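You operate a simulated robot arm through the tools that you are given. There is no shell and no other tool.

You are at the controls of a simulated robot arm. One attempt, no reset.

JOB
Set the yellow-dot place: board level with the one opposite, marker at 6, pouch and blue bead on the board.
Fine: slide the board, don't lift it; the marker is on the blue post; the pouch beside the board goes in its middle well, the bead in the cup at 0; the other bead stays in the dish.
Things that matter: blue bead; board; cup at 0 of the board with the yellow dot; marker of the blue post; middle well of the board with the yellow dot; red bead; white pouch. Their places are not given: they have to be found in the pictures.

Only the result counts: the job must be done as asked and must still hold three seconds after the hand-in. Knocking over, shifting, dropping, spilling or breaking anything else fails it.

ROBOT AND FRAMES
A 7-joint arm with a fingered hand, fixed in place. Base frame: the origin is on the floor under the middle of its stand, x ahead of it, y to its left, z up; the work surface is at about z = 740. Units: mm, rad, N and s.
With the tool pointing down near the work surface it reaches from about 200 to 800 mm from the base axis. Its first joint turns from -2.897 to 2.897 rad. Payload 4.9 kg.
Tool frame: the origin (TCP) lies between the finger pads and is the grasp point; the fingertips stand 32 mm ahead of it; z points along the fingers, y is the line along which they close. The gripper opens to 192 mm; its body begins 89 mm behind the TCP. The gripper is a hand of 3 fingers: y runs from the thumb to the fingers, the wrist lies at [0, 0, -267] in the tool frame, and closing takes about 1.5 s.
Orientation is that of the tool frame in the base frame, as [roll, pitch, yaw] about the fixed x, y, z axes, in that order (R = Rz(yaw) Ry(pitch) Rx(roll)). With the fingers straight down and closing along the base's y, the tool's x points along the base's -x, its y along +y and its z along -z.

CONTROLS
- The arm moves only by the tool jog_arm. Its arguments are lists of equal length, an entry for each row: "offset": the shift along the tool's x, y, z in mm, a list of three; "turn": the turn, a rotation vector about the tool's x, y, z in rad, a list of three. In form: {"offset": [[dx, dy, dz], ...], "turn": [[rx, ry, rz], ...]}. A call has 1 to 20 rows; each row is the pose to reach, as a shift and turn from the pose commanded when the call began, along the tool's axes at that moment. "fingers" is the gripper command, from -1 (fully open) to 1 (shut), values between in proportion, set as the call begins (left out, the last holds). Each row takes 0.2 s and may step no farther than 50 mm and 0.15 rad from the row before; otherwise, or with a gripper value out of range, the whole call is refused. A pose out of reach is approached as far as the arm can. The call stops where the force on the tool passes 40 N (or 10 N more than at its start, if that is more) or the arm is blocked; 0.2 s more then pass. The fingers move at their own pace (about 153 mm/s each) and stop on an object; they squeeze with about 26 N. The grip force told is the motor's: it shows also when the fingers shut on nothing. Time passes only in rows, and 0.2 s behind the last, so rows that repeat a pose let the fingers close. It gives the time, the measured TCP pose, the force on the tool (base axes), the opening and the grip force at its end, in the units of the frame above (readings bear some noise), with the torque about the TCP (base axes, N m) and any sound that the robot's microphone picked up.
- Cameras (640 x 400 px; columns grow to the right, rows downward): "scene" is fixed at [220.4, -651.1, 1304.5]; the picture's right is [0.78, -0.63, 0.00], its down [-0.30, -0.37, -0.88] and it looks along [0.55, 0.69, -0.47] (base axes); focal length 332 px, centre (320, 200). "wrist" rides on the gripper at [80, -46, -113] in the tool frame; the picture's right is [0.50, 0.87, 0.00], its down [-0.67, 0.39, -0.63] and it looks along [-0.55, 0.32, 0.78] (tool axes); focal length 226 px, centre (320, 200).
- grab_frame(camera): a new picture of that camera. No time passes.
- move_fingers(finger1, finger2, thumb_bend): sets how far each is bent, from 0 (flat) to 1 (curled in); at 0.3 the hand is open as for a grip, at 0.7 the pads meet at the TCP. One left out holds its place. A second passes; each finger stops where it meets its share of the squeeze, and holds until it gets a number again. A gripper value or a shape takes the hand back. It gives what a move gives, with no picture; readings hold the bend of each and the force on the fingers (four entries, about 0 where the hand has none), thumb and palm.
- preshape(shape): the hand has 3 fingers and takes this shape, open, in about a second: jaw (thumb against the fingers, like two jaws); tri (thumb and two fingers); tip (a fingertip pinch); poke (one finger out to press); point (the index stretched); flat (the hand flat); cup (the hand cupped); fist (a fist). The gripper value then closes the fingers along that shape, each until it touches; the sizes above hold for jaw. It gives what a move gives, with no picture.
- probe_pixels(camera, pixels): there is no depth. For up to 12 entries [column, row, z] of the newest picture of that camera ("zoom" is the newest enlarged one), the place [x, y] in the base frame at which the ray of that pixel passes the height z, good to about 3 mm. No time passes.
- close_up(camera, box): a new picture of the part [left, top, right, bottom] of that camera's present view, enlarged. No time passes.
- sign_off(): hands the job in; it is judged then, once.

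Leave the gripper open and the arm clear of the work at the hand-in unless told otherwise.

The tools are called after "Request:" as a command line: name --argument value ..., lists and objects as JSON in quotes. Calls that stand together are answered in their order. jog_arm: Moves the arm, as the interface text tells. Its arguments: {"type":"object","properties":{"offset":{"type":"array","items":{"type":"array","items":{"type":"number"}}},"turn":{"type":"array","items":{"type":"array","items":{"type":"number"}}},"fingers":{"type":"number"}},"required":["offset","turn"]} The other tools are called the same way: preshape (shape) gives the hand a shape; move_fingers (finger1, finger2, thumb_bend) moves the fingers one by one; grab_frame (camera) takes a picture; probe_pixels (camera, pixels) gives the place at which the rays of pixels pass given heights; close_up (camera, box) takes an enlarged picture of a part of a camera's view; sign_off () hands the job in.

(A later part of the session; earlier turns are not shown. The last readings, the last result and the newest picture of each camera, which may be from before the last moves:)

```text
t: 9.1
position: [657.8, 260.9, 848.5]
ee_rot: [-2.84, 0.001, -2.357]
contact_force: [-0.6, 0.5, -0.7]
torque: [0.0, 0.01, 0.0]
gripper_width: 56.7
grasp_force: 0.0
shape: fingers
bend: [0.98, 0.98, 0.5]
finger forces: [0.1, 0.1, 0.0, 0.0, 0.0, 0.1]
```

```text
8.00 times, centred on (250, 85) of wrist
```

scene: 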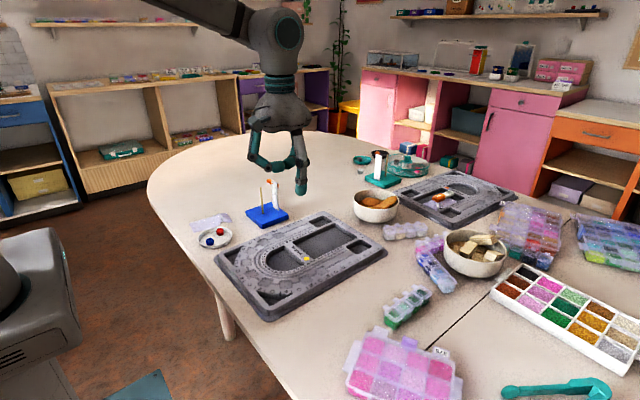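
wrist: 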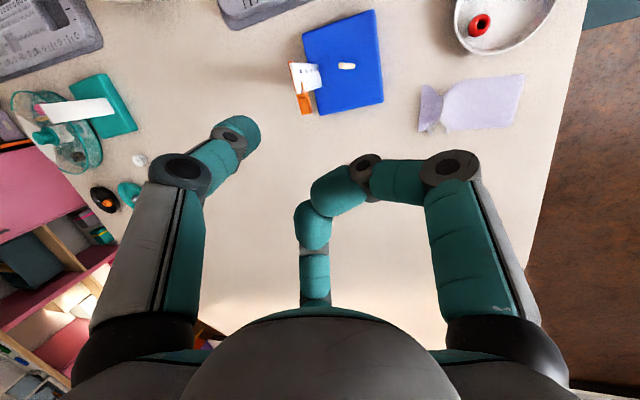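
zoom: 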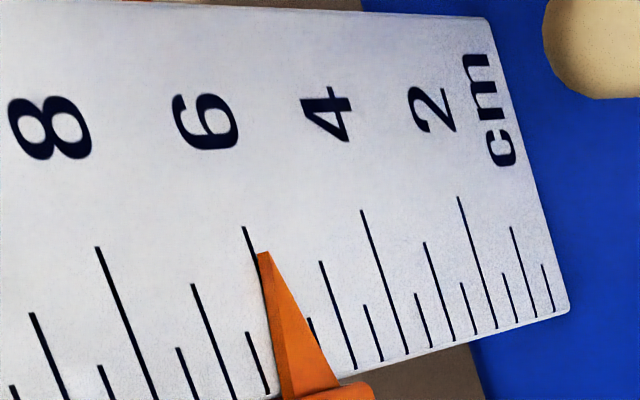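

The scene view now shows the pointer on the 6 tick (≈5.96 apparent) and the wrist view ≈5.8 apparent. With the parallax correction the true reading is about 6.0. I'll lift the thumb straight up.

Request:
jog_arm --offset '[[0, -1.5, -4.8], [0, -5.9, -19.1], [0, -17.7, -57.3], [0, -29.5, -95.5], [0, -41.4, -133.7]]' --turn '[[0, 0, 0], [0, 0, 0], [0, 0, 0], [0, 0, 0], [0, 0, 0]]'

Request:
close_up --camera "scene" --box '[262, 182, 292, 202]'

Request:
grab_frame --camera "wrist"

Request:
close_up --camera "wrist" --box '[280, 50, 340, 110]'

```text
t: 10.3
position: [657.9, 261.8, 987.7]
ee_rot: [-2.84, -0.001, -2.357]
contact_force: [0.2, 0.0, -1.2]
torque: [0.03, -0.02, -0.01]
gripper_width: 57.0
grasp_force: 0.1
shape: fingers
bend: [0.98, 0.98, 0.5]
finger forces: [0.1, 0.0, 0.0, 0.0, 0.1, 0.0]
```

```text
16.00 times, centred on (277, 192) of scene
```

zoom: 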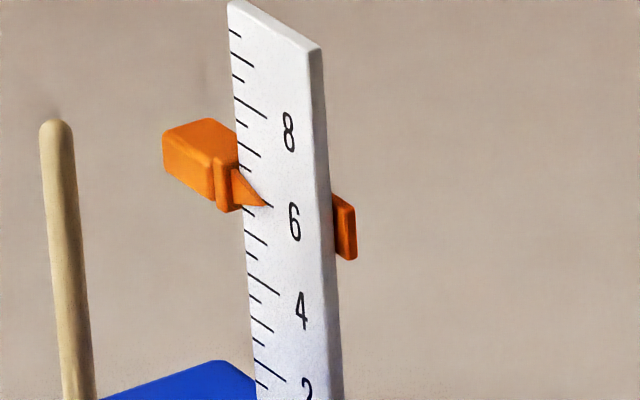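

```text
taken
```

wrist: 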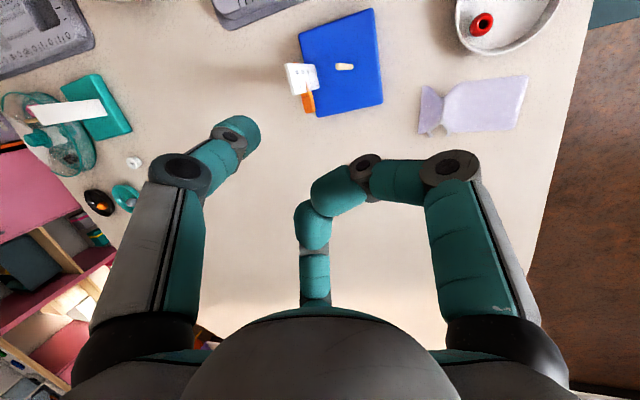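

```text
6.67 times, centred on (310, 80) of wrist
```

zoom: 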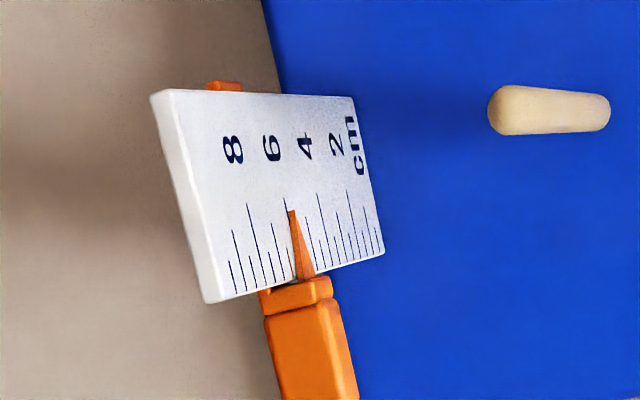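

The marker stays at 6 with the thumb off. Next I'll straighten the tool to vertical, then turn back and move over the board to prepare the slide.

Request:
jog_arm --offset '[[0, 0, 0], [0, 0, 0], [0, 0, 0]]' --turn '[[-0.1, 0, 0], [-0.2, 0, 0], [-0.3, 0, 0]]'

Request:
grab_frame --camera "wrist"

```text
t: 11.1
position: [657.5, 261.3, 989.2]
ee_rot: [3.141, 0.0, -2.356]
contact_force: [-0.3, 0.2, -0.5]
torque: [0.0, 0.0, 0.03]
gripper_width: 56.8
grasp_force: 0.1
shape: fingers
bend: [0.98, 0.98, 0.5]
finger forces: [0.0, 0.0, 0.0, 0.0, 0.0, 0.0]
```

```text
taken
```

wrist: 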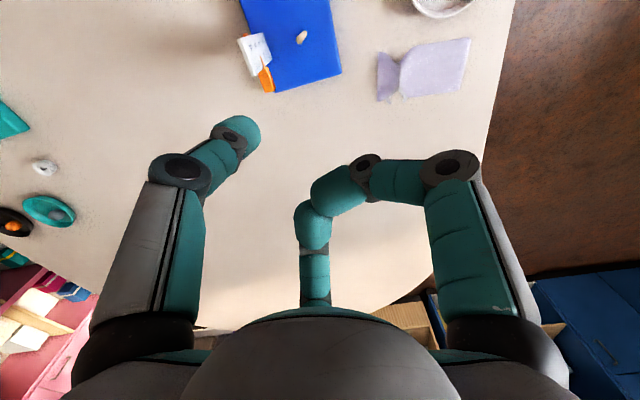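

I'll keep this yaw (image left = +x), raise, and move toward −y so that the wrist camera can see the opposite board from a steeper angle.

Request:
jog_arm --offset '[[27, -30, -14], [54, -60, -28], [81, -90, -42], [108, -120, -56], [135, -150, -70], [162, -180, -84], [189, -210, -98], [216.4, -239, -111]]' --turn '[[0, 0, 0], [0, 0, 0], [0, 0, 0], [0, 0, 0], [0, 0, 0], [0, 0, 0], [0, 0, 0], [0, 0, 0]]'

Request:
grab_frame --camera "wrist"

```text
t: 12.9
position: [672.2, -60.2, 1099.2]
ee_rot: [3.141, 0.001, -2.356]
contact_force: [-0.9, -0.4, -0.3]
torque: [-0.03, -0.01, 0.02]
gripper_width: 57.3
grasp_force: 0.0
shape: fingers
bend: [0.98, 0.98, 0.5]
finger forces: [0.1, 0.0, 0.0, 0.0, 0.0, 0.0]
```

```text
taken
```

wrist: 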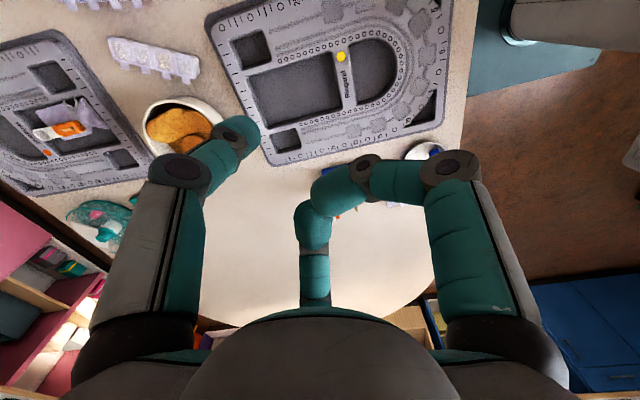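

Both boards are in one picture now. I'll zoom on each and probe matching top-face features.

Request:
close_up --camera "wrist" --box '[0, 20, 160, 200]'

Request:
close_up --camera "wrist" --box '[200, 0, 460, 170]'

```text
2.22 times, centred on (80, 110) of wrist
```

zoom: 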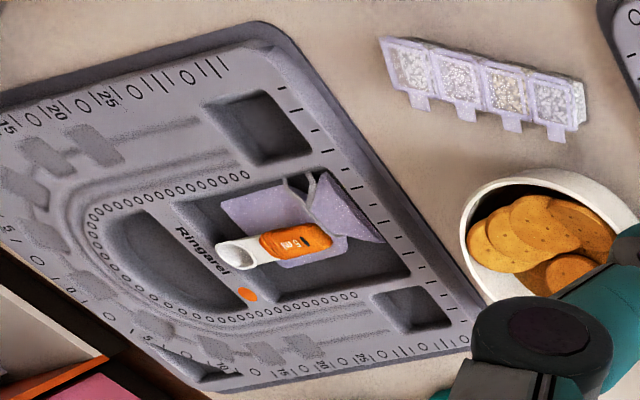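

```text
2.35 times, centred on (330, 85) of wrist
```

zoom: 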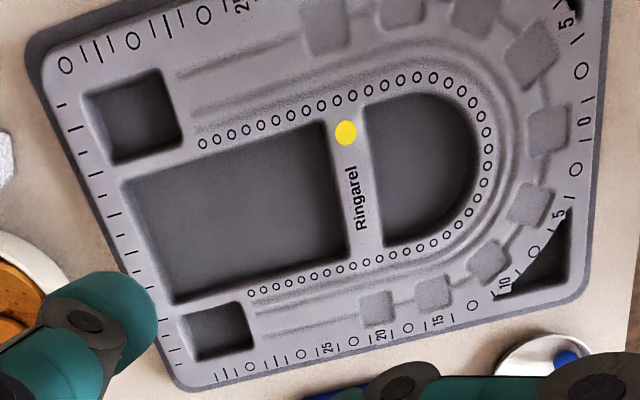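

Both boards show the same hole rows. I'll probe the end holes and dots on both boards at z=760.

Request:
probe_pixels --camera "wrist" --pixels '[[280.2, 60.7, 760], [300.2, 124.6, 760], [341.1, 56.1, 760], [427.9, 54.4, 757], [46.2, 98.7, 760], [94.4, 152.8, 760], [47.1, 152.3, 760]]'

Request:
close_up --camera "wrist" --box '[0, 20, 100, 120]'

Request:
close_up --camera "wrist" --box '[0, 110, 150, 200]'

```text
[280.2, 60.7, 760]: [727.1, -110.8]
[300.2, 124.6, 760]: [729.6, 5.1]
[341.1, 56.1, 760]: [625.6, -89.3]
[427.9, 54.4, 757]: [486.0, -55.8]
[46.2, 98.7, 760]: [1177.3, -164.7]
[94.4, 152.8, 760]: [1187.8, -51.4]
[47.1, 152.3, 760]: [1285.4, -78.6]
```

```text
4.00 times, centred on (50, 70) of wrist
```

zoom: 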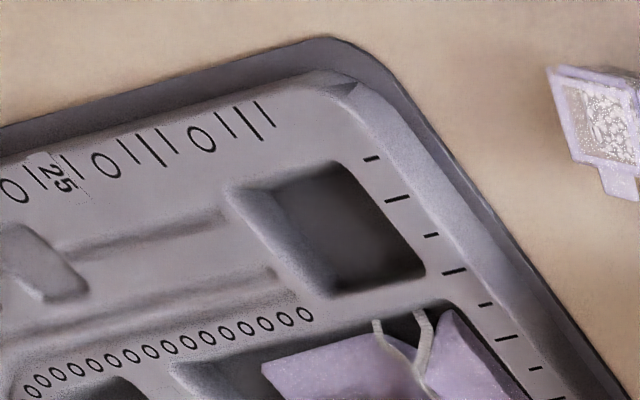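

```text
4.27 times, centred on (75, 155) of wrist
```

zoom: 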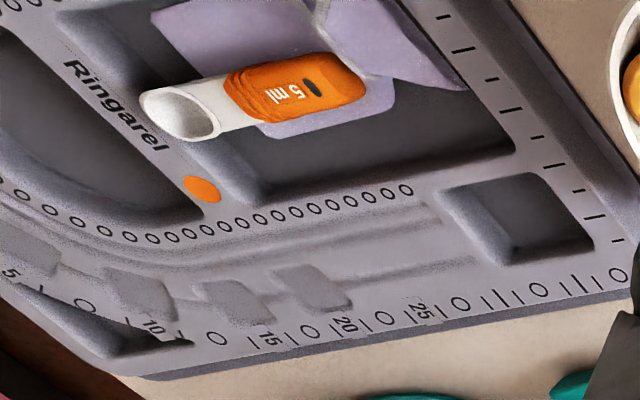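

Wrist-based: our axis is at y≈−51, the opposite centre at y≈−116, its yaw ≈−0.09. I'll cross-check with the same features in the scene camera.

Request:
close_up --camera "scene" --box '[405, 175, 475, 220]'

Request:
close_up --camera "scene" --box '[270, 210, 390, 285]'

```text
8.89 times, centred on (440, 198) of scene
```

zoom: 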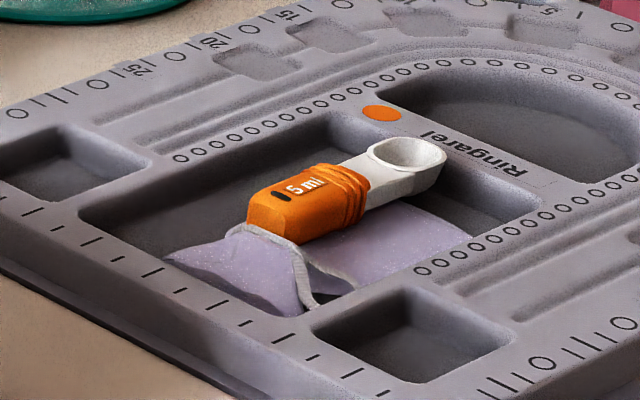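

```text
5.33 times, centred on (330, 248) of scene
```

zoom: 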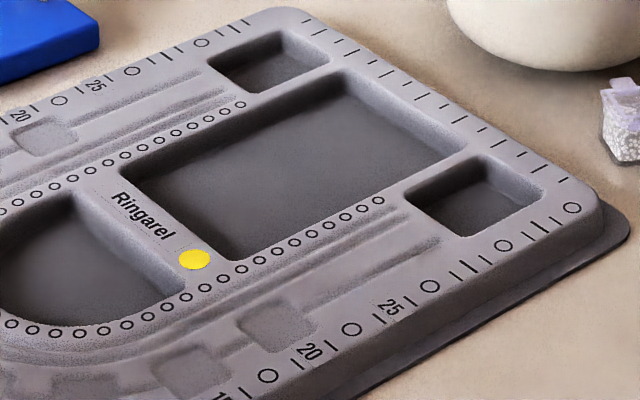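

Request:
probe_pixels --camera "scene" --pixels '[[424.36, 193.28, 760], [451.47, 205.87, 760], [446.97, 188.2, 760], [340.88, 248.0, 760], [315.2, 230.0, 760], [306.4, 259.07, 760]]'

```text
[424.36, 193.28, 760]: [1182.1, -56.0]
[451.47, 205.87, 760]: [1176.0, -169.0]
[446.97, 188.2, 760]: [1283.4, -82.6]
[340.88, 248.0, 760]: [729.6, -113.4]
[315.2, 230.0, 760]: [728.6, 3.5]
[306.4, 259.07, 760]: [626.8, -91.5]
```

Averaging both cameras: our board centre is ≈(646,−53) with yaw ≈−0.01, and the opposite centre y ≈ −116 with yaw ≈−0.07. So I need about −63 mm in y. I'll push from inside the two big wells against their −y walls, one finger on each side of the bridge. Probing those well edges now.

Request:
probe_pixels --camera "wrist" --pixels '[[245.7, 77.3, 760], [332.1, 51.8, 760], [351.3, 43.7, 760], [368.3, 39.5, 760], [341.9, 109.7, 760], [356.8, 104.1, 760], [268.5, 128, 760], [398, 74, 760]]'

Request:
close_up --camera "wrist" --box '[300, 20, 400, 120]'

```text
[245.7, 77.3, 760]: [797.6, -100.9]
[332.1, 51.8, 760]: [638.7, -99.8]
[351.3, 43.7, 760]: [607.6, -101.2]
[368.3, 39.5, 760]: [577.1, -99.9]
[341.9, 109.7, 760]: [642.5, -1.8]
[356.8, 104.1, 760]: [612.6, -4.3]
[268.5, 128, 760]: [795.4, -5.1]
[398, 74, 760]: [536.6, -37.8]
```

```text
4.00 times, centred on (350, 70) of wrist
```

zoom: 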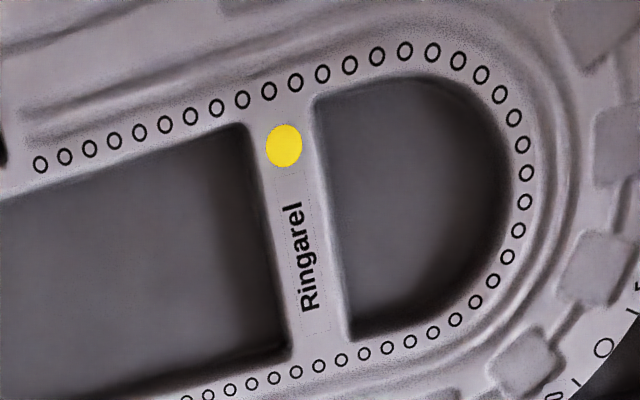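

Rect well: x 640–797, y −100 to −3. D well: x 537–610 with the same −y wall line. I'll turn back so the fingers are on the +y side with the TCP near (640,−60,1040), then set both fingers to 0.5 and the thumb curled.

Request:
jog_arm --offset '[[3.8, 3.8, 10], [7.5, 7.5, 20], [11.3, 11.3, 30], [15, 15, 40], [18.8, 18.8, 50], [22.6, 22.6, 60]]' --turn '[[0, 0, 0.131], [0, 0, 0.262], [0, 0, 0.393], [0, 0, 0.524], [0, 0, 0.655], [0, 0, 0.785]]'

Request:
move_fingers --finger1 0.5 --finger2 0.5 --thumb_bend 1.0

Request:
grab_frame --camera "wrist"

Request:
grab_frame --camera "scene"

```text
t: 14.3
position: [641.7, -61.0, 1039.3]
ee_rot: [-3.141, -0.001, 3.138]
contact_force: [0.5, 0.7, -0.7]
torque: [-0.02, -0.01, -0.02]
gripper_width: 57.0
grasp_force: 0.0
shape: fingers
bend: [0.98, 0.98, 0.5]
finger forces: [0.0, 0.0, 0.1, 0.1, 0.1, 0.0]
```

```text
t: 15.3
position: [641.0, -59.7, 1040.6]
ee_rot: [3.141, 0.0, -3.142]
contact_force: [-0.1, 0.3, 0.1]
torque: [0.0, 0.0, 0.02]
gripper_width: 66.7
grasp_force: 0.1
shape: fingers
bend: [0.5, 0.5, 1.0]
finger forces: [0.0, 0.1, 0.0, 0.0, 0.1, 0.0]
```

```text
taken
```

wrist: 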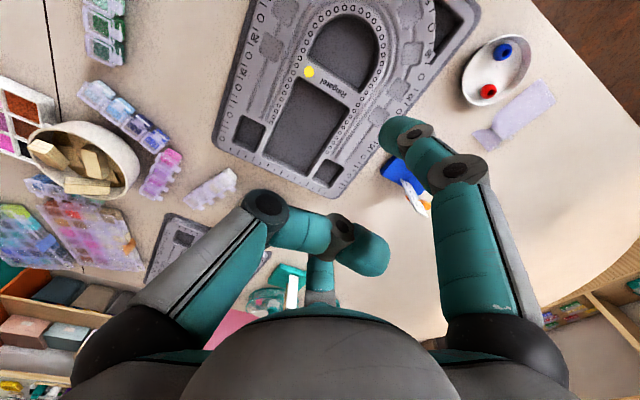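

```text
taken
```

scene: 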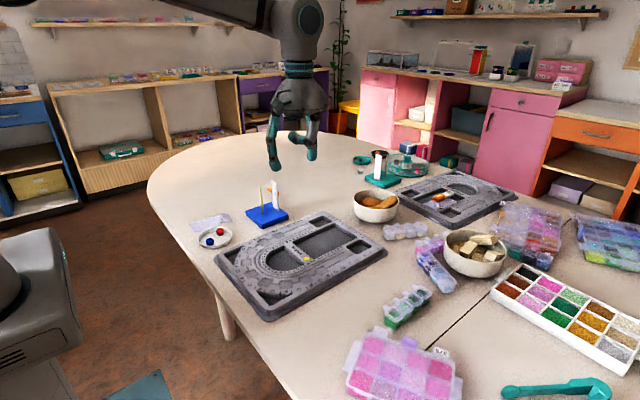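

Both fingers point down. I'll zoom to triangulate their tips.

Request:
close_up --camera "scene" --box '[255, 110, 335, 180]'

Request:
close_up --camera "wrist" --box '[280, 100, 480, 300]'

```text
5.71 times, centred on (295, 145) of scene
```

zoom: 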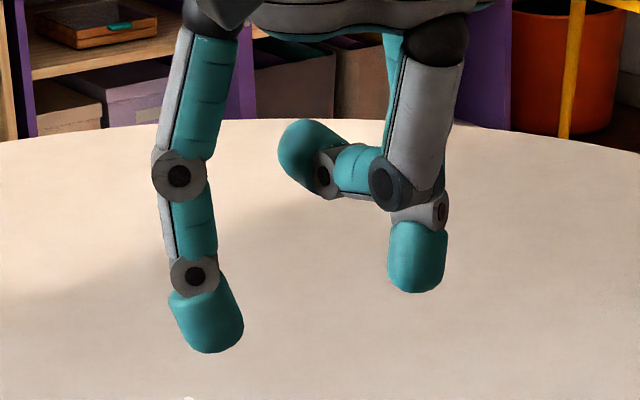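

```text
2.00 times, centred on (380, 200) of wrist
```

zoom: 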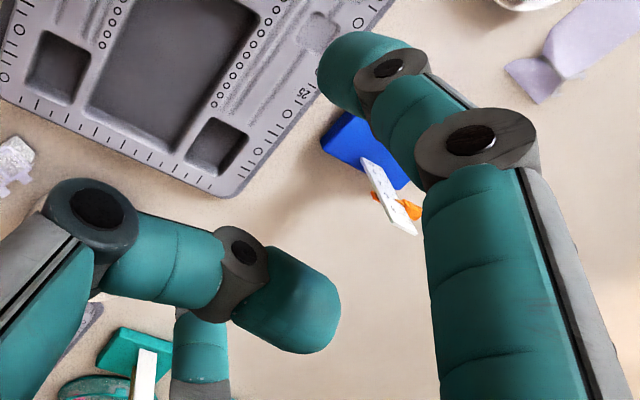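

Request:
probe_pixels --camera "scene" --pixels '[[276.1, 171.0, 1010], [276.1, 171.0, 1000], [276.1, 171.0, 990], [312, 160.7, 1010], [312, 160.7, 1000], [312, 160.7, 990]]'

Request:
probe_pixels --camera "wrist" --pixels '[[390, 134, 1010], [390, 134, 1000], [390, 134, 990], [393, 130, 1000]]'

```text
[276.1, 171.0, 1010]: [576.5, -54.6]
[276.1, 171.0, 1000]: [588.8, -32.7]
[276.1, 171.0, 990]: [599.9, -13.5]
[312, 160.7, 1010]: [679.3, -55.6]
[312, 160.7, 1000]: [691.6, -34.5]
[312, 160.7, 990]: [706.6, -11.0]
```

```text
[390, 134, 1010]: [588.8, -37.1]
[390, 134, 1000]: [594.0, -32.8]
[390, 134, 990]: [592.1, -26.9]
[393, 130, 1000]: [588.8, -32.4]
```

Fingertips are at (590,−32) and (692,−33), i.e. tool (±51, +28, +42). I'll descend over the wells to tip height ≈768 and check from the pictures.

Request:
jog_arm --offset '[[0, -5, 40], [0, -10, 80], [0, -15, 120], [0, -20, 160], [0, -25, 200], [0, -28, 230]]' --turn '[[0, 0, 0], [0, 0, 0], [0, 0, 0], [0, 0, 0], [0, 0, 0], [0, 0, 0]]'

Request:
close_up --camera "scene" --box '[240, 170, 400, 290]'

Request:
grab_frame --camera "wrist"

```text
t: 16.7
position: [642.5, -86.4, 809.5]
ee_rot: [3.141, 0.002, 3.14]
contact_force: [-0.2, 0.5, -0.1]
torque: [-0.01, 0.05, 0.01]
gripper_width: 67.1
grasp_force: 0.1
shape: fingers
bend: [0.5, 0.5, 1.0]
finger forces: [0.0, 0.0, 0.1, 0.0, 0.0, 0.2]
```

```text
3.33 times, centred on (320, 230) of scene
```

zoom: 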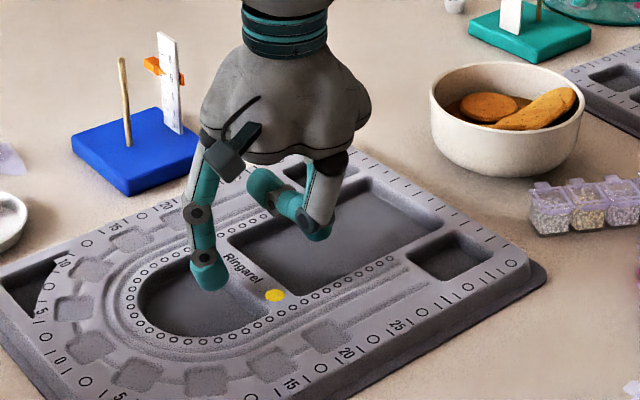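

```text
taken
```

wrist: 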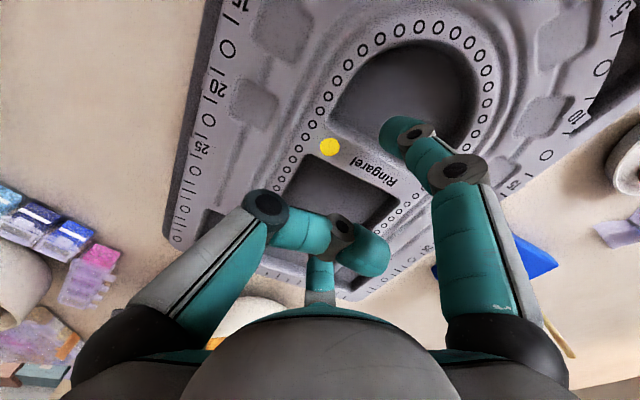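

The tips hang over the D well and the rect well on either side of the bridge. I'll lower 10 mm and read the force.

Request:
jog_arm --offset '[[0, 0, 4], [0, 0, 7], [0, 0, 10]]' --turn '[[0, 0, 0], [0, 0, 0], [0, 0, 0]]'

Request:
close_up --camera "scene" --box '[280, 210, 360, 270]'

```text
t: 17.5
position: [640.4, -89.2, 799.4]
ee_rot: [3.141, -0.001, 3.139]
contact_force: [0.4, -0.2, 0.0]
torque: [-0.01, 0.0, 0.0]
gripper_width: 67.0
grasp_force: 0.0
shape: fingers
bend: [0.5, 0.5, 1.0]
finger forces: [0.0, 0.1, 0.0, 0.0, 0.0, 0.0]
```

```text
6.67 times, centred on (320, 240) of scene
```

zoom: 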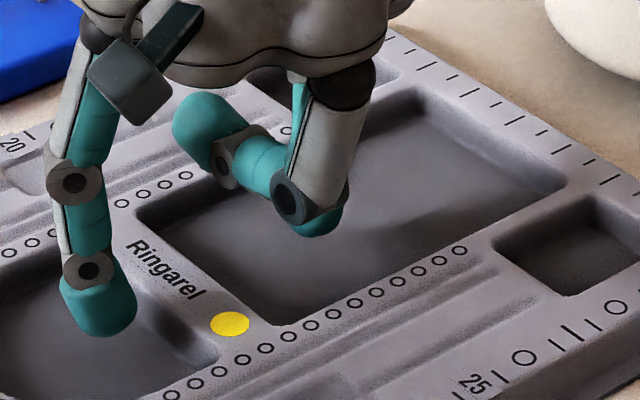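

No contact yet with the tips near z 757. I'll lower 5 mm more in 1–2 mm rows.

Request:
jog_arm --offset '[[0, 0, 1.5], [0, 0, 3], [0, 0, 4], [0, 0, 5]]' --turn '[[0, 0, 0], [0, 0, 0], [0, 0, 0], [0, 0, 0]]'

```text
t: 18.5
position: [641.2, -87.7, 795.3]
ee_rot: [3.141, 0.0, 3.141]
contact_force: [-0.7, 0.3, 0.1]
torque: [0.01, -0.02, -0.01]
gripper_width: 67.0
grasp_force: 0.1
shape: fingers
bend: [0.5, 0.5, 1.0]
finger forces: [0.0, 0.0, 0.0, 0.0, 0.0, 0.0]
```

Still free with tips ≈753. I'll go 3 mm lower.

Request:
jog_arm --offset '[[0, 0, 1], [0, 0, 2], [0, 0, 3]]' --turn '[[0, 0, 0], [0, 0, 0], [0, 0, 0]]'

Request:
close_up --camera "scene" --box '[270, 220, 350, 280]'

```text
t: 19.3
position: [641.2, -88.8, 793.3]
ee_rot: [-3.141, 0.0, 3.141]
contact_force: [0.0, 0.1, 0.0]
torque: [0.01, 0.0, -0.01]
gripper_width: 66.8
grasp_force: 0.0
shape: fingers
bend: [0.5, 0.5, 1.0]
finger forces: [0.1, 0.1, 0.0, 0.0, 0.0, 0.1]
```

```text
6.67 times, centred on (310, 250) of scene
```

zoom: 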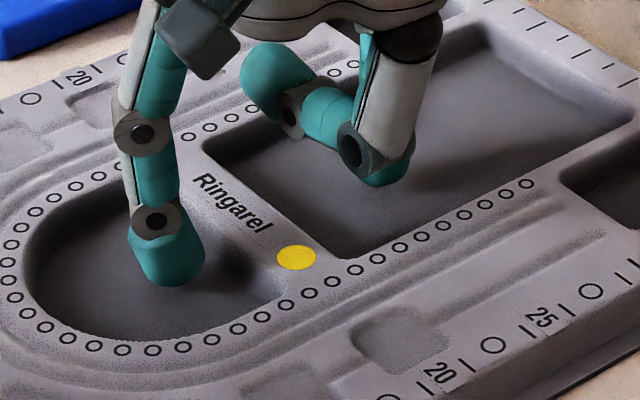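

The tips are just above the well floors. I'll push toward −y: 27 mm free travel, then the first 20 mm of slide, slowly.

Request:
jog_arm --offset '[[0, -10, 0], [0, -18, 0], [0, -23, 0], [0, -26, 0], [0, -29, 0], [0, -32, 0], [0, -35, 0], [0, -38, 0], [0, -41, 0], [0, -44, 0], [0, -47, 0]]' --turn '[[0, 0, 0], [0, 0, 0], [0, 0, 0], [0, 0, 0], [0, 0, 0], [0, 0, 0], [0, 0, 0], [0, 0, 0], [0, 0, 0], [0, 0, 0], [0, 0, 0]]'

Request:
grab_frame --camera "scene"

Request:
close_up --camera "scene" --box '[270, 210, 390, 300]'

```text
t: 21.7
position: [641.9, -134.9, 791.4]
ee_rot: [3.141, 0.001, 3.141]
contact_force: [-0.5, 1.6, -0.8]
torque: [0.05, 0.04, -0.02]
gripper_width: 66.9
grasp_force: 0.2
shape: fingers
bend: [0.5, 0.5, 1.0]
finger forces: [0.6, 0.5, 0.0, 0.0, 0.1, 0.0]
```

```text
taken
```

scene: 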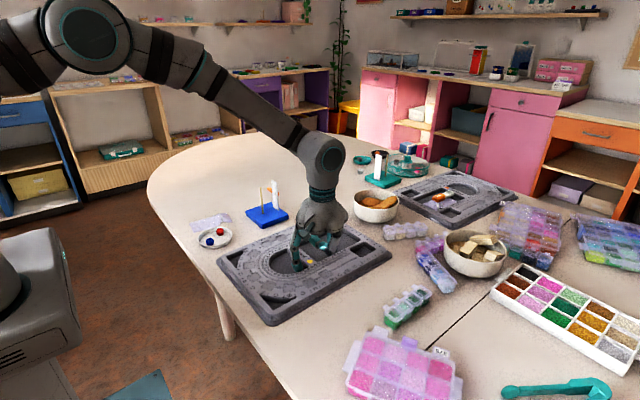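

```text
4.44 times, centred on (330, 255) of scene
```

zoom: 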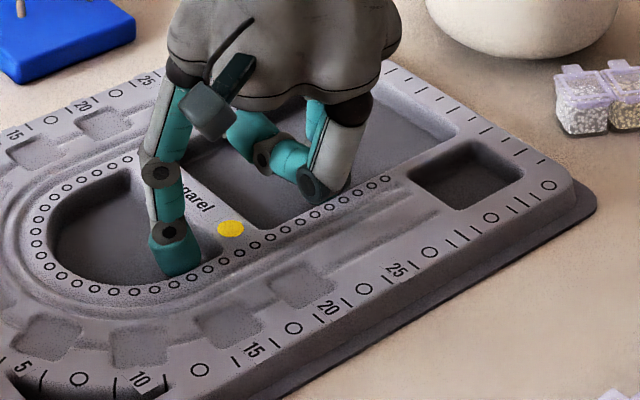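

The board is sliding, with a small force of about 1.6 N. I'll measure the dot (scene (309.7,261.3)) and the end hole.

Request:
probe_pixels --camera "zoom" --pixels '[[230.5, 228.5, 760], [386, 178, 760]]'

```text
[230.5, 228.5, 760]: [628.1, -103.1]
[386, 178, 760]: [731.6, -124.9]
```

The dot and end hole both moved −11.5 mm without rotation. About 51 mm remain, so I'll push 45 mm more slowly.

Request:
jog_arm --offset '[[0, -3, 0], [0, -6, 0], [0, -9, 0], [0, -12, 0], [0, -15, 0], [0, -18, 0], [0, -21, 0], [0, -24, 0], [0, -27, 0], [0, -30, 0], [0, -33, 0], [0, -36, 0], [0, -39, 0], [0, -42, 0], [0, -45, 0]]' --turn '[[0, 0, 0], [0, 0, 0], [0, 0, 0], [0, 0, 0], [0, 0, 0], [0, 0, 0], [0, 0, 0], [0, 0, 0], [0, 0, 0], [0, 0, 0], [0, 0, 0], [0, 0, 0], [0, 0, 0], [0, 0, 0], [0, 0, 0]]'

Request:
close_up --camera "scene" --box '[270, 210, 390, 300]'

```text
t: 24.9
position: [640.7, -180.1, 792.0]
ee_rot: [3.142, 0.0, 3.14]
contact_force: [-0.4, 0.1, 0.5]
torque: [0.03, -0.04, -0.03]
gripper_width: 67.0
grasp_force: 0.2
shape: fingers
bend: [0.5, 0.5, 1.0]
finger forces: [0.5, 0.3, 0.1, 0.1, 0.0, 0.0]
```

```text
4.44 times, centred on (330, 255) of scene
```

zoom: 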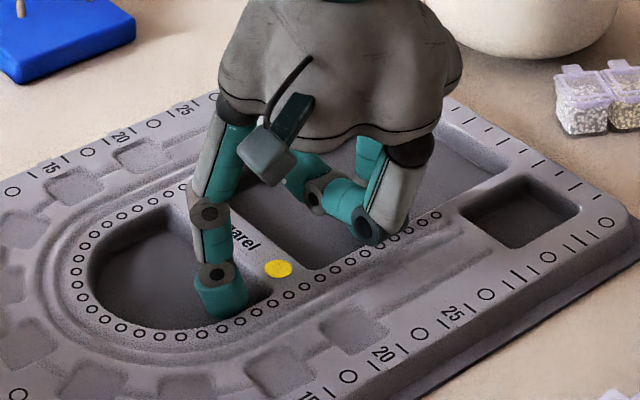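

Request:
probe_pixels --camera "zoom" --pixels '[[277.5, 268.5, 760], [435.5, 215, 760], [277.5, 268.5, 760], [435.5, 215, 760]]'

```text
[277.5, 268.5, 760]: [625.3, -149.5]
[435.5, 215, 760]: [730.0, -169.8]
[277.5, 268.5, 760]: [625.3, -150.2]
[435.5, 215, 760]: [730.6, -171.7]
```

The board has moved about 57 mm of the 63. I'll push 6 mm more, then back off slightly and verify from above.

Request:
jog_arm --offset '[[0, -2, 0], [0, -4, 0], [0, -6, 0], [0, -6, 0], [0, -3, 0], [0, 5, 0], [0, 12, 0]]' --turn '[[0, 0, 0], [0, 0, 0], [0, 0, 0], [0, 0, 0], [0, 0, 0], [0, 0, 0], [0, 0, 0]]'

Request:
close_up --camera "scene" --box '[270, 210, 390, 300]'

```text
t: 26.5
position: [641.2, -168.6, 791.6]
ee_rot: [-3.141, 0.0, 3.139]
contact_force: [0.3, -0.1, -0.4]
torque: [-0.01, -0.01, -0.01]
gripper_width: 67.2
grasp_force: 0.1
shape: fingers
bend: [0.5, 0.5, 1.0]
finger forces: [0.0, 0.0, 0.1, 0.0, 0.0, 0.0]
```

```text
4.44 times, centred on (330, 255) of scene
```

zoom: 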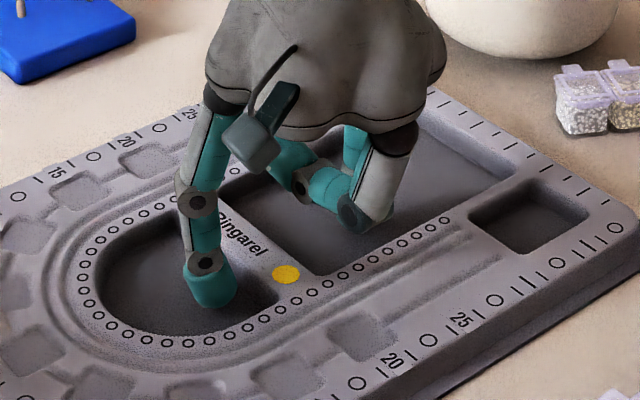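

The fingers are off the wall. I'll lift straight up, then yaw −0.785 to see both boards in one wrist picture again.

Request:
jog_arm --offset '[[0, 0, -40], [0, 0, -85], [0, 0, -130], [-6, 10, -160], [-11, 18, -190], [-16, 26, -220], [-21, 34, -250], [-26, 42, -280], [-31, 48, -308]]' --turn '[[0, 0, 0], [0, 0, 0], [0, 0, 0], [0, 0, -0.131], [0, 0, -0.262], [0, 0, -0.393], [0, 0, -0.524], [0, 0, -0.655], [0, 0, -0.785]]'

Request:
grab_frame --camera "wrist"

Request:
grab_frame --camera "scene"

```text
t: 28.5
position: [672.1, -120.6, 1099.3]
ee_rot: [3.141, 0.0, -2.354]
contact_force: [-0.1, 0.5, -1.0]
torque: [-0.02, 0.03, 0.0]
gripper_width: 67.1
grasp_force: 0.1
shape: fingers
bend: [0.5, 0.5, 1.0]
finger forces: [0.1, 0.0, 0.0, 0.0, 0.0, 0.0]
```

```text
taken
```

wrist: 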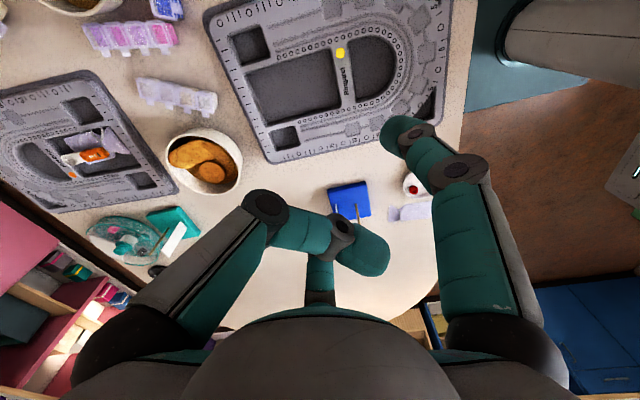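

```text
taken
```

scene: 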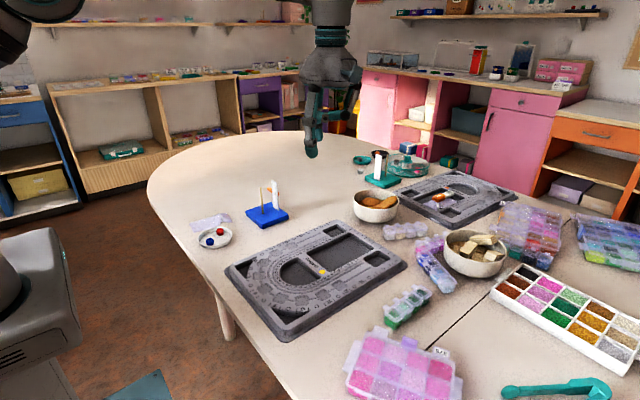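

The whole opposite board is in view. I'll zoom on both and probe holes and corners.

Request:
close_up --camera "wrist" --box '[0, 60, 200, 220]'

Request:
probe_pixels --camera "zoom" --pixels '[[100, 100, 760]]'

Request:
close_up --camera "wrist" --box '[190, 0, 470, 170]'

```text
2.50 times, centred on (100, 140) of wrist
```

zoom: 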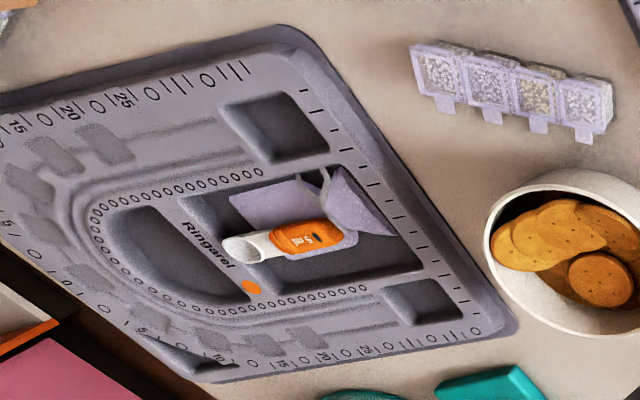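

```text
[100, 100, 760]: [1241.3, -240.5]
```

```text
2.29 times, centred on (330, 85) of wrist
```

zoom: 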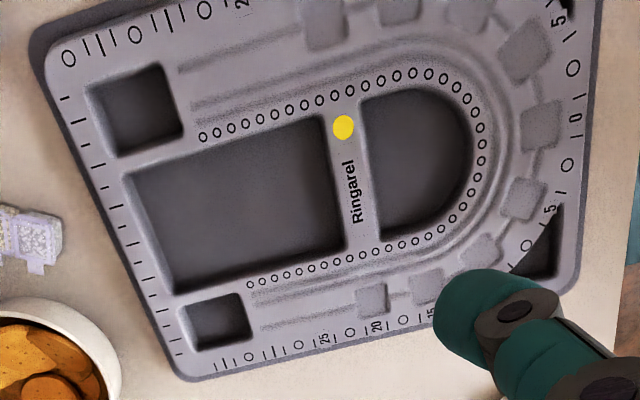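

Request:
probe_pixels --camera "wrist" --pixels '[[75.6, 128.8, 760], [118, 175.2, 760], [72.4, 174.8, 760], [278.9, 57.5, 760], [299, 122.1, 760], [340, 52.7, 760], [75.6, 128.8, 760], [118, 175.2, 760], [72.4, 174.8, 760], [278.9, 57.5, 760], [299, 122.1, 760], [340, 52.7, 760]]'

Request:
probe_pixels --camera "wrist" --pixels '[[75.6, 128.8, 760], [118, 175.2, 760], [72.4, 174.8, 760], [278.9, 57.5, 760], [299, 122.1, 760], [340, 52.7, 760], [75.6, 128.8, 760], [118, 175.2, 760], [72.4, 174.8, 760], [278.9, 57.5, 760], [299, 122.1, 760], [340, 52.7, 760]]'

Request:
close_up --camera "scene" --box '[280, 210, 420, 300]'

```text
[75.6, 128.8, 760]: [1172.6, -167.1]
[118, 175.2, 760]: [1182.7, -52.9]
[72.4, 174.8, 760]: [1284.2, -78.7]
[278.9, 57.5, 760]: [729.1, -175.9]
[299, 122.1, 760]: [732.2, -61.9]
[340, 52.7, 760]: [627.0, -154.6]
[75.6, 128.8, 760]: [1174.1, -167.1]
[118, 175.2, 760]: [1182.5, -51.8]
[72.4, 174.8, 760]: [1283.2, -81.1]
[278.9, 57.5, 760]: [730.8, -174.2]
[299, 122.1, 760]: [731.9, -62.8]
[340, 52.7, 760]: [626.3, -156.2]
```

```text
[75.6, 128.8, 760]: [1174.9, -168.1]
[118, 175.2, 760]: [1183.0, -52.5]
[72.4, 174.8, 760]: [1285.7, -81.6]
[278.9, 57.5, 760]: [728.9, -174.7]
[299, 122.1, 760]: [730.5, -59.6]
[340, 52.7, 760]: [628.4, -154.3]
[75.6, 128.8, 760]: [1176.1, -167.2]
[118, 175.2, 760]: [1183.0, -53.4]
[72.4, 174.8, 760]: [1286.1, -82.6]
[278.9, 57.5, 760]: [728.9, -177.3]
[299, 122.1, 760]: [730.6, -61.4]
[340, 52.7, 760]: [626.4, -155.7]
```

```text
4.44 times, centred on (350, 255) of scene
```

zoom: 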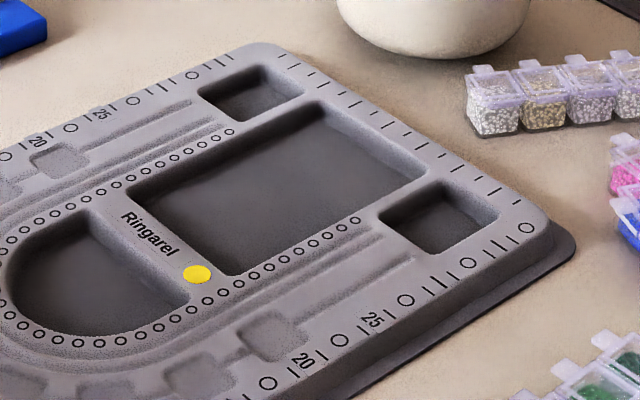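

The board centre is now at y≈−117 against ≈−117 for the opposite one, so they're level. Next is the pouch. I'll set the jaw shape (open) and move to where the wrist camera looks down on the pouch and dish.

Request:
jog_arm --offset '[[-22, 43, 10], [-44, 86, 20], [-66, 129, 30], [-88, 172, 40], [-110, 215, 60], [-132, 258, 80], [-154, 301, 100], [-180, 350, 110]]' --turn '[[0, 0, 0], [0, 0, 0], [0, 0, 0], [0, 0, 0], [0, 0, 0], [0, 0, 0], [0, 0, 0], [0, 0, 0]]' --fingers -1

Request:
grab_frame --camera "wrist"

```text
refused: row 5 steps farther than a row can; nothing moved
```

```text
taken
```

wrist: 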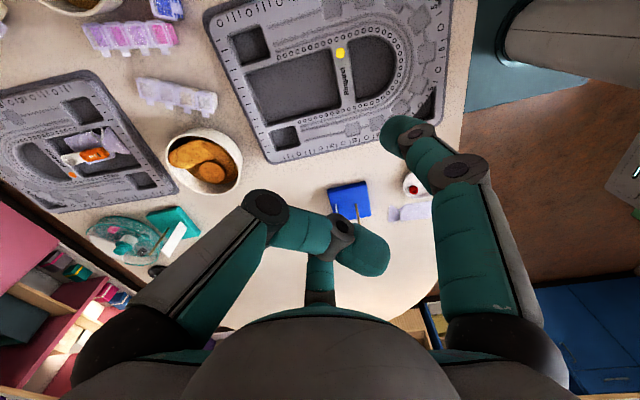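

The call was refused because a row's step was too long. I'll redo it with ten shorter rows to TCP ≈(529,279,990).

Request:
jog_arm --offset '[[-18, 38.4, 11], [-36, 76.7, 22], [-54, 115, 33], [-72.5, 153.4, 44], [-90.7, 191.8, 54.5], [-108.8, 230, 65], [-127, 268.5, 76], [-145, 306.9, 87], [-163, 345, 98], [-181.4, 383.6, 109]]' --turn '[[0, 0, 0], [0, 0, 0], [0, 0, 0], [0, 0, 0], [0, 0, 0], [0, 0, 0], [0, 0, 0], [0, 0, 0], [0, 0, 0], [0, 0, 0]]'

Request:
preshape --shape "tip"

Request:
grab_frame --camera "wrist"

Request:
close_up --camera "scene" --box '[170, 110, 330, 260]'

```text
t: 30.7
position: [529.6, 280.2, 990.7]
ee_rot: [3.141, 0.0, -2.358]
contact_force: [-0.2, -0.2, -0.7]
torque: [-0.01, 0.03, -0.01]
gripper_width: 67.2
grasp_force: 0.1
shape: fingers
bend: [0.5, 0.5, 1.0]
finger forces: [0.0, 0.1, 0.1, 0.0, 0.0, 0.0]
```

```text
t: 31.6
position: [530.0, 280.5, 992.2]
ee_rot: [-3.141, -0.001, -2.358]
contact_force: [-0.4, -0.2, -0.8]
torque: [-0.02, 0.0, -0.03]
gripper_width: 192.0
grasp_force: 0.1
shape: tip
bend: [0.3, 0.3, 0.3]
finger forces: [0.0, 0.0, 0.1, 0.0, 0.0, 0.0]
```

```text
taken
```

wrist: 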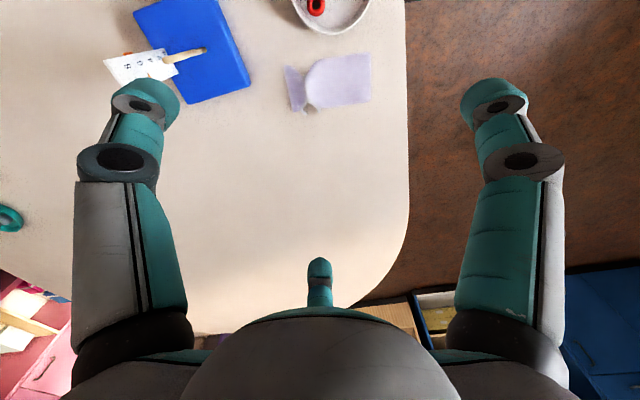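

```text
2.67 times, centred on (250, 185) of scene
```

zoom: 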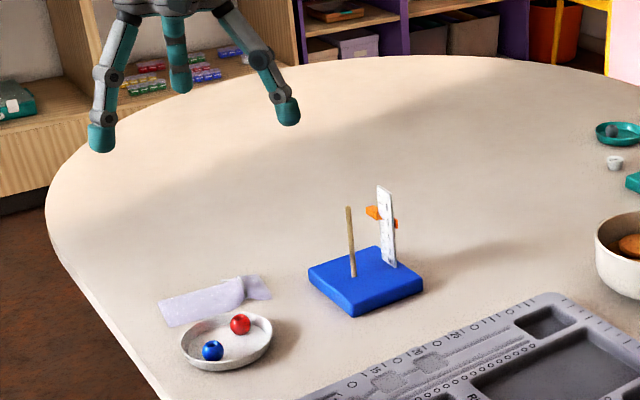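

The pouch is at wrist (285–372, 53–112). I'll zoom on it and on the dish.

Request:
close_up --camera "wrist" --box '[265, 0, 405, 120]'

Request:
close_up --camera "scene" --box '[185, 205, 250, 255]'

```text
3.33 times, centred on (335, 60) of wrist
```

zoom: 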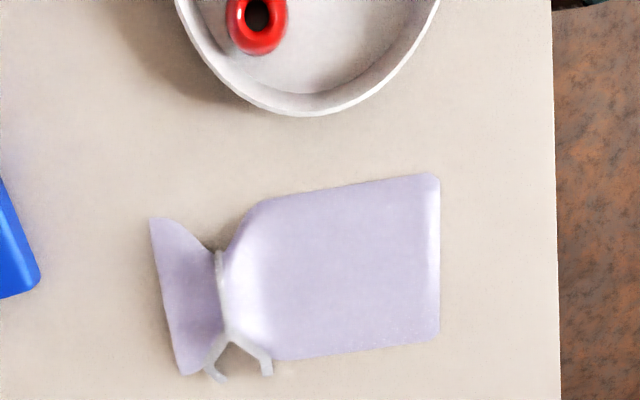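

```text
8.00 times, centred on (218, 230) of scene
```

zoom: 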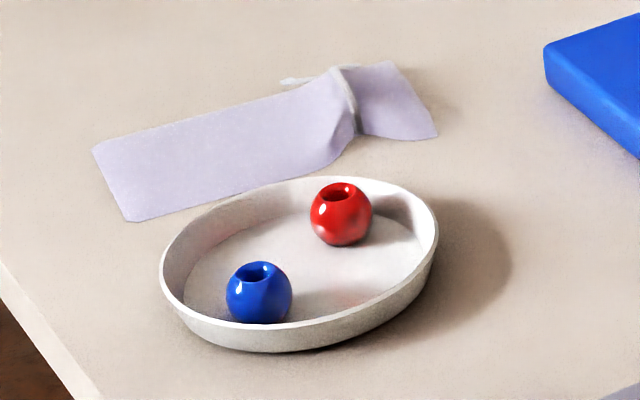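

Request:
close_up --camera "wrist" --box '[265, 0, 405, 120]'

Request:
probe_pixels --camera "zoom" --pixels '[[437, 178, 745], [437, 340, 745], [262, 200, 750], [275, 358, 750], [219, 252, 752], [228, 336, 752], [150, 220, 750], [183, 372, 750], [308, 116, 745], [258, 20, 755], [180, 0, 752], [553, 150, 740]]'

```text
3.33 times, centred on (335, 60) of wrist
```

zoom: 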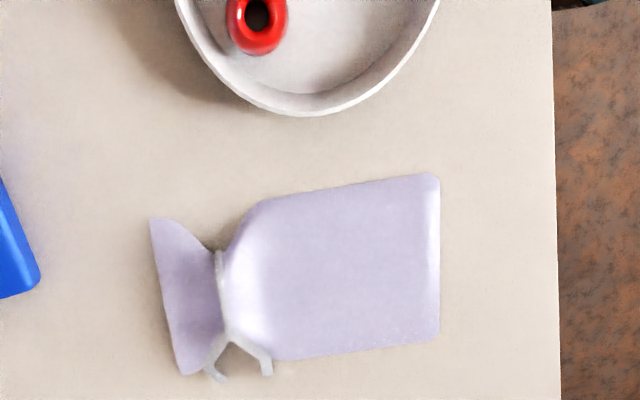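

```text
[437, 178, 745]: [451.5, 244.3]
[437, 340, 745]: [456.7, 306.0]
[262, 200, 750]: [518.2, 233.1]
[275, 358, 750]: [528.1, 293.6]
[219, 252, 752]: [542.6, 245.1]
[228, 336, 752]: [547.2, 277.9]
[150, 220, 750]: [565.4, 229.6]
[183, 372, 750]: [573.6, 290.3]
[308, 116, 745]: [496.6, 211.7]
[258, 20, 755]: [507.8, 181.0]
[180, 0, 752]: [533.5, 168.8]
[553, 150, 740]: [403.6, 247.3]
```

The pouch axis runs from its flat end at (454,275) to its neck at (545,261), with the flare ending near (570,260). It's about 62 mm wide at the body and 33 mm at the neck. Before grasping I'll test in the air how the tip shape closes.

Request:
jog_arm --offset '[[0, 0, 0], [0, 0, 0], [0, 0, 0], [0, 0, 0], [0, 0, 0], [0, 0, 0]]' --turn '[[0, 0, 0], [0, 0, 0], [0, 0, 0], [0, 0, 0], [0, 0, 0], [0, 0, 0]]' --fingers 0.6

Request:
grab_frame --camera "wrist"

Request:
close_up --camera "scene" --box '[180, 90, 300, 180]'

```text
t: 33.0
position: [529.1, 280.9, 990.7]
ee_rot: [-3.141, -0.001, -2.358]
contact_force: [0.5, 0.1, 0.4]
torque: [0.03, -0.02, 0.01]
gripper_width: 38.7
grasp_force: 0.1
shape: tip
bend: [0.77, 0.77, 0.7]
finger forces: [0.0, 0.0, 0.0, 0.1, 0.0, 0.0]
```

```text
taken
```

wrist: 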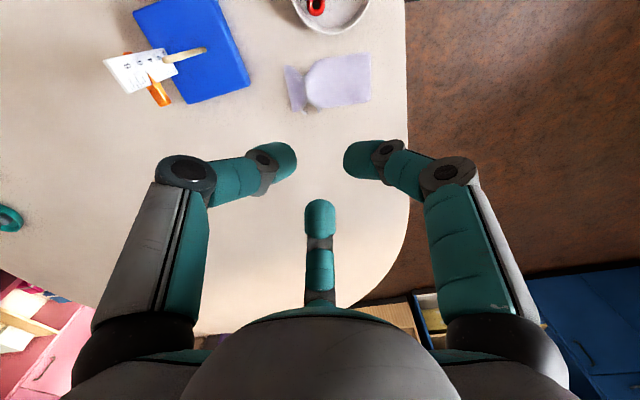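

```text
4.44 times, centred on (240, 135) of scene
```

zoom: 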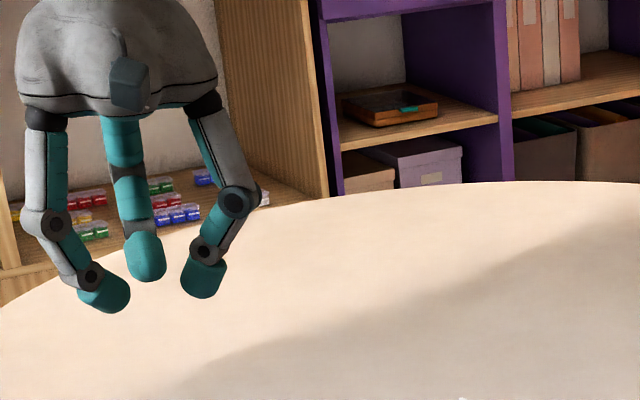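

The tip shape converges like a three-jaw chuck. I'll test how the jaw shape closes for comparison.

Request:
preshape --shape "jaw"

Request:
jog_arm --offset '[[0, 0, 0], [0, 0, 0], [0, 0, 0], [0, 0, 0], [0, 0, 0], [0, 0, 0]]' --turn '[[0, 0, 0], [0, 0, 0], [0, 0, 0], [0, 0, 0], [0, 0, 0], [0, 0, 0]]' --fingers 0.6

Request:
grab_frame --camera "wrist"

Request:
close_up --camera "scene" --box '[180, 90, 300, 180]'

```text
t: 33.9
position: [528.8, 279.8, 989.6]
ee_rot: [-3.141, 0.001, -2.358]
contact_force: [0.4, -0.1, 1.0]
torque: [0.01, -0.02, 0.01]
gripper_width: 192.2
grasp_force: 0.1
shape: jaw
bend: [0.3, 0.3, 0.3]
finger forces: [0.0, 0.0, 0.0, 0.1, 0.0, 0.0]
```

```text
t: 35.3
position: [529.5, 279.6, 991.4]
ee_rot: [3.14, -0.001, -2.358]
contact_force: [-0.4, -0.4, 0.3]
torque: [-0.03, 0.01, 0.0]
gripper_width: 38.9
grasp_force: 0.1
shape: jaw
bend: [0.77, 0.77, 0.7]
finger forces: [0.0, 0.1, 0.0, 0.0, 0.1, 0.0]
```

```text
taken
```

wrist: 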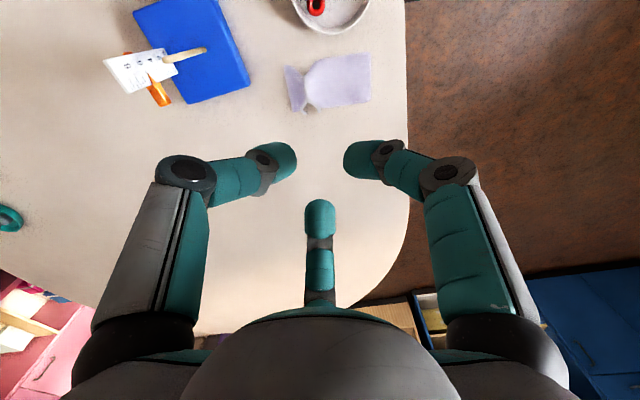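

```text
4.44 times, centred on (240, 135) of scene
```

zoom: 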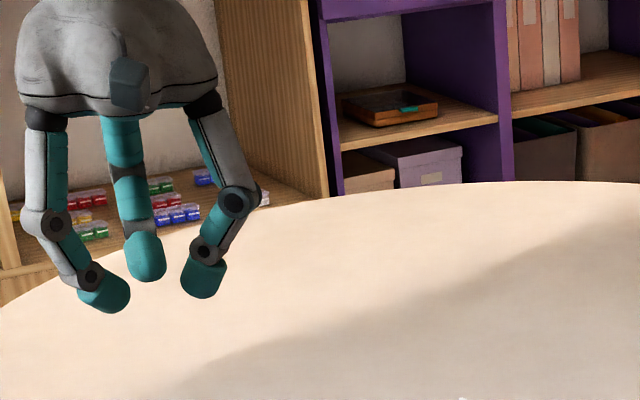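

Both shapes are the same three-jaw closure, so a chuck-like grasp suits: thumb on the pouch's flat end, fingers on its shoulders. I need its thickness, so I'll zoom in hard from the scene side.

Request:
close_up --camera "scene" --box '[188, 208, 244, 243]'

Request:
close_up --camera "wrist" --box '[275, 45, 380, 120]'

```text
11.43 times, centred on (216, 226) of scene
```

zoom: 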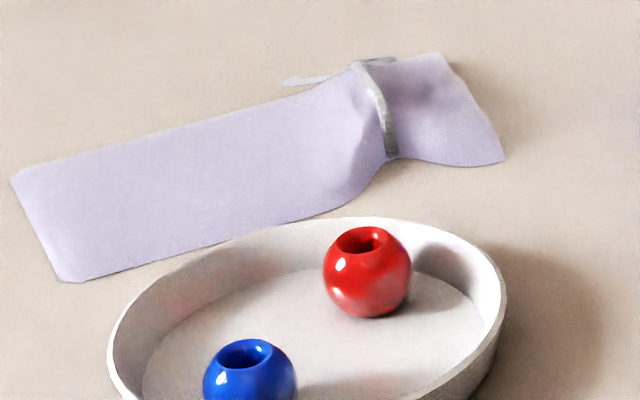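

```text
5.33 times, centred on (328, 82) of wrist
```

zoom: 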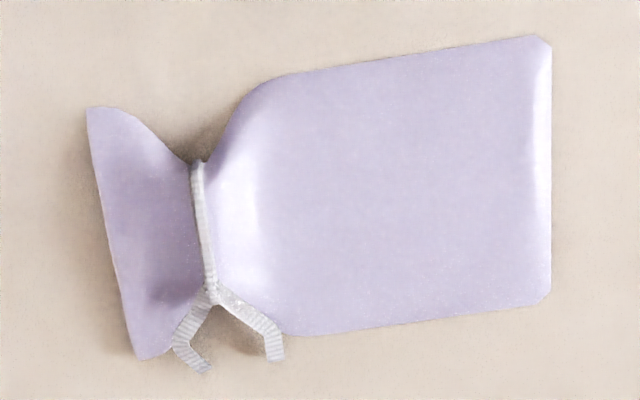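

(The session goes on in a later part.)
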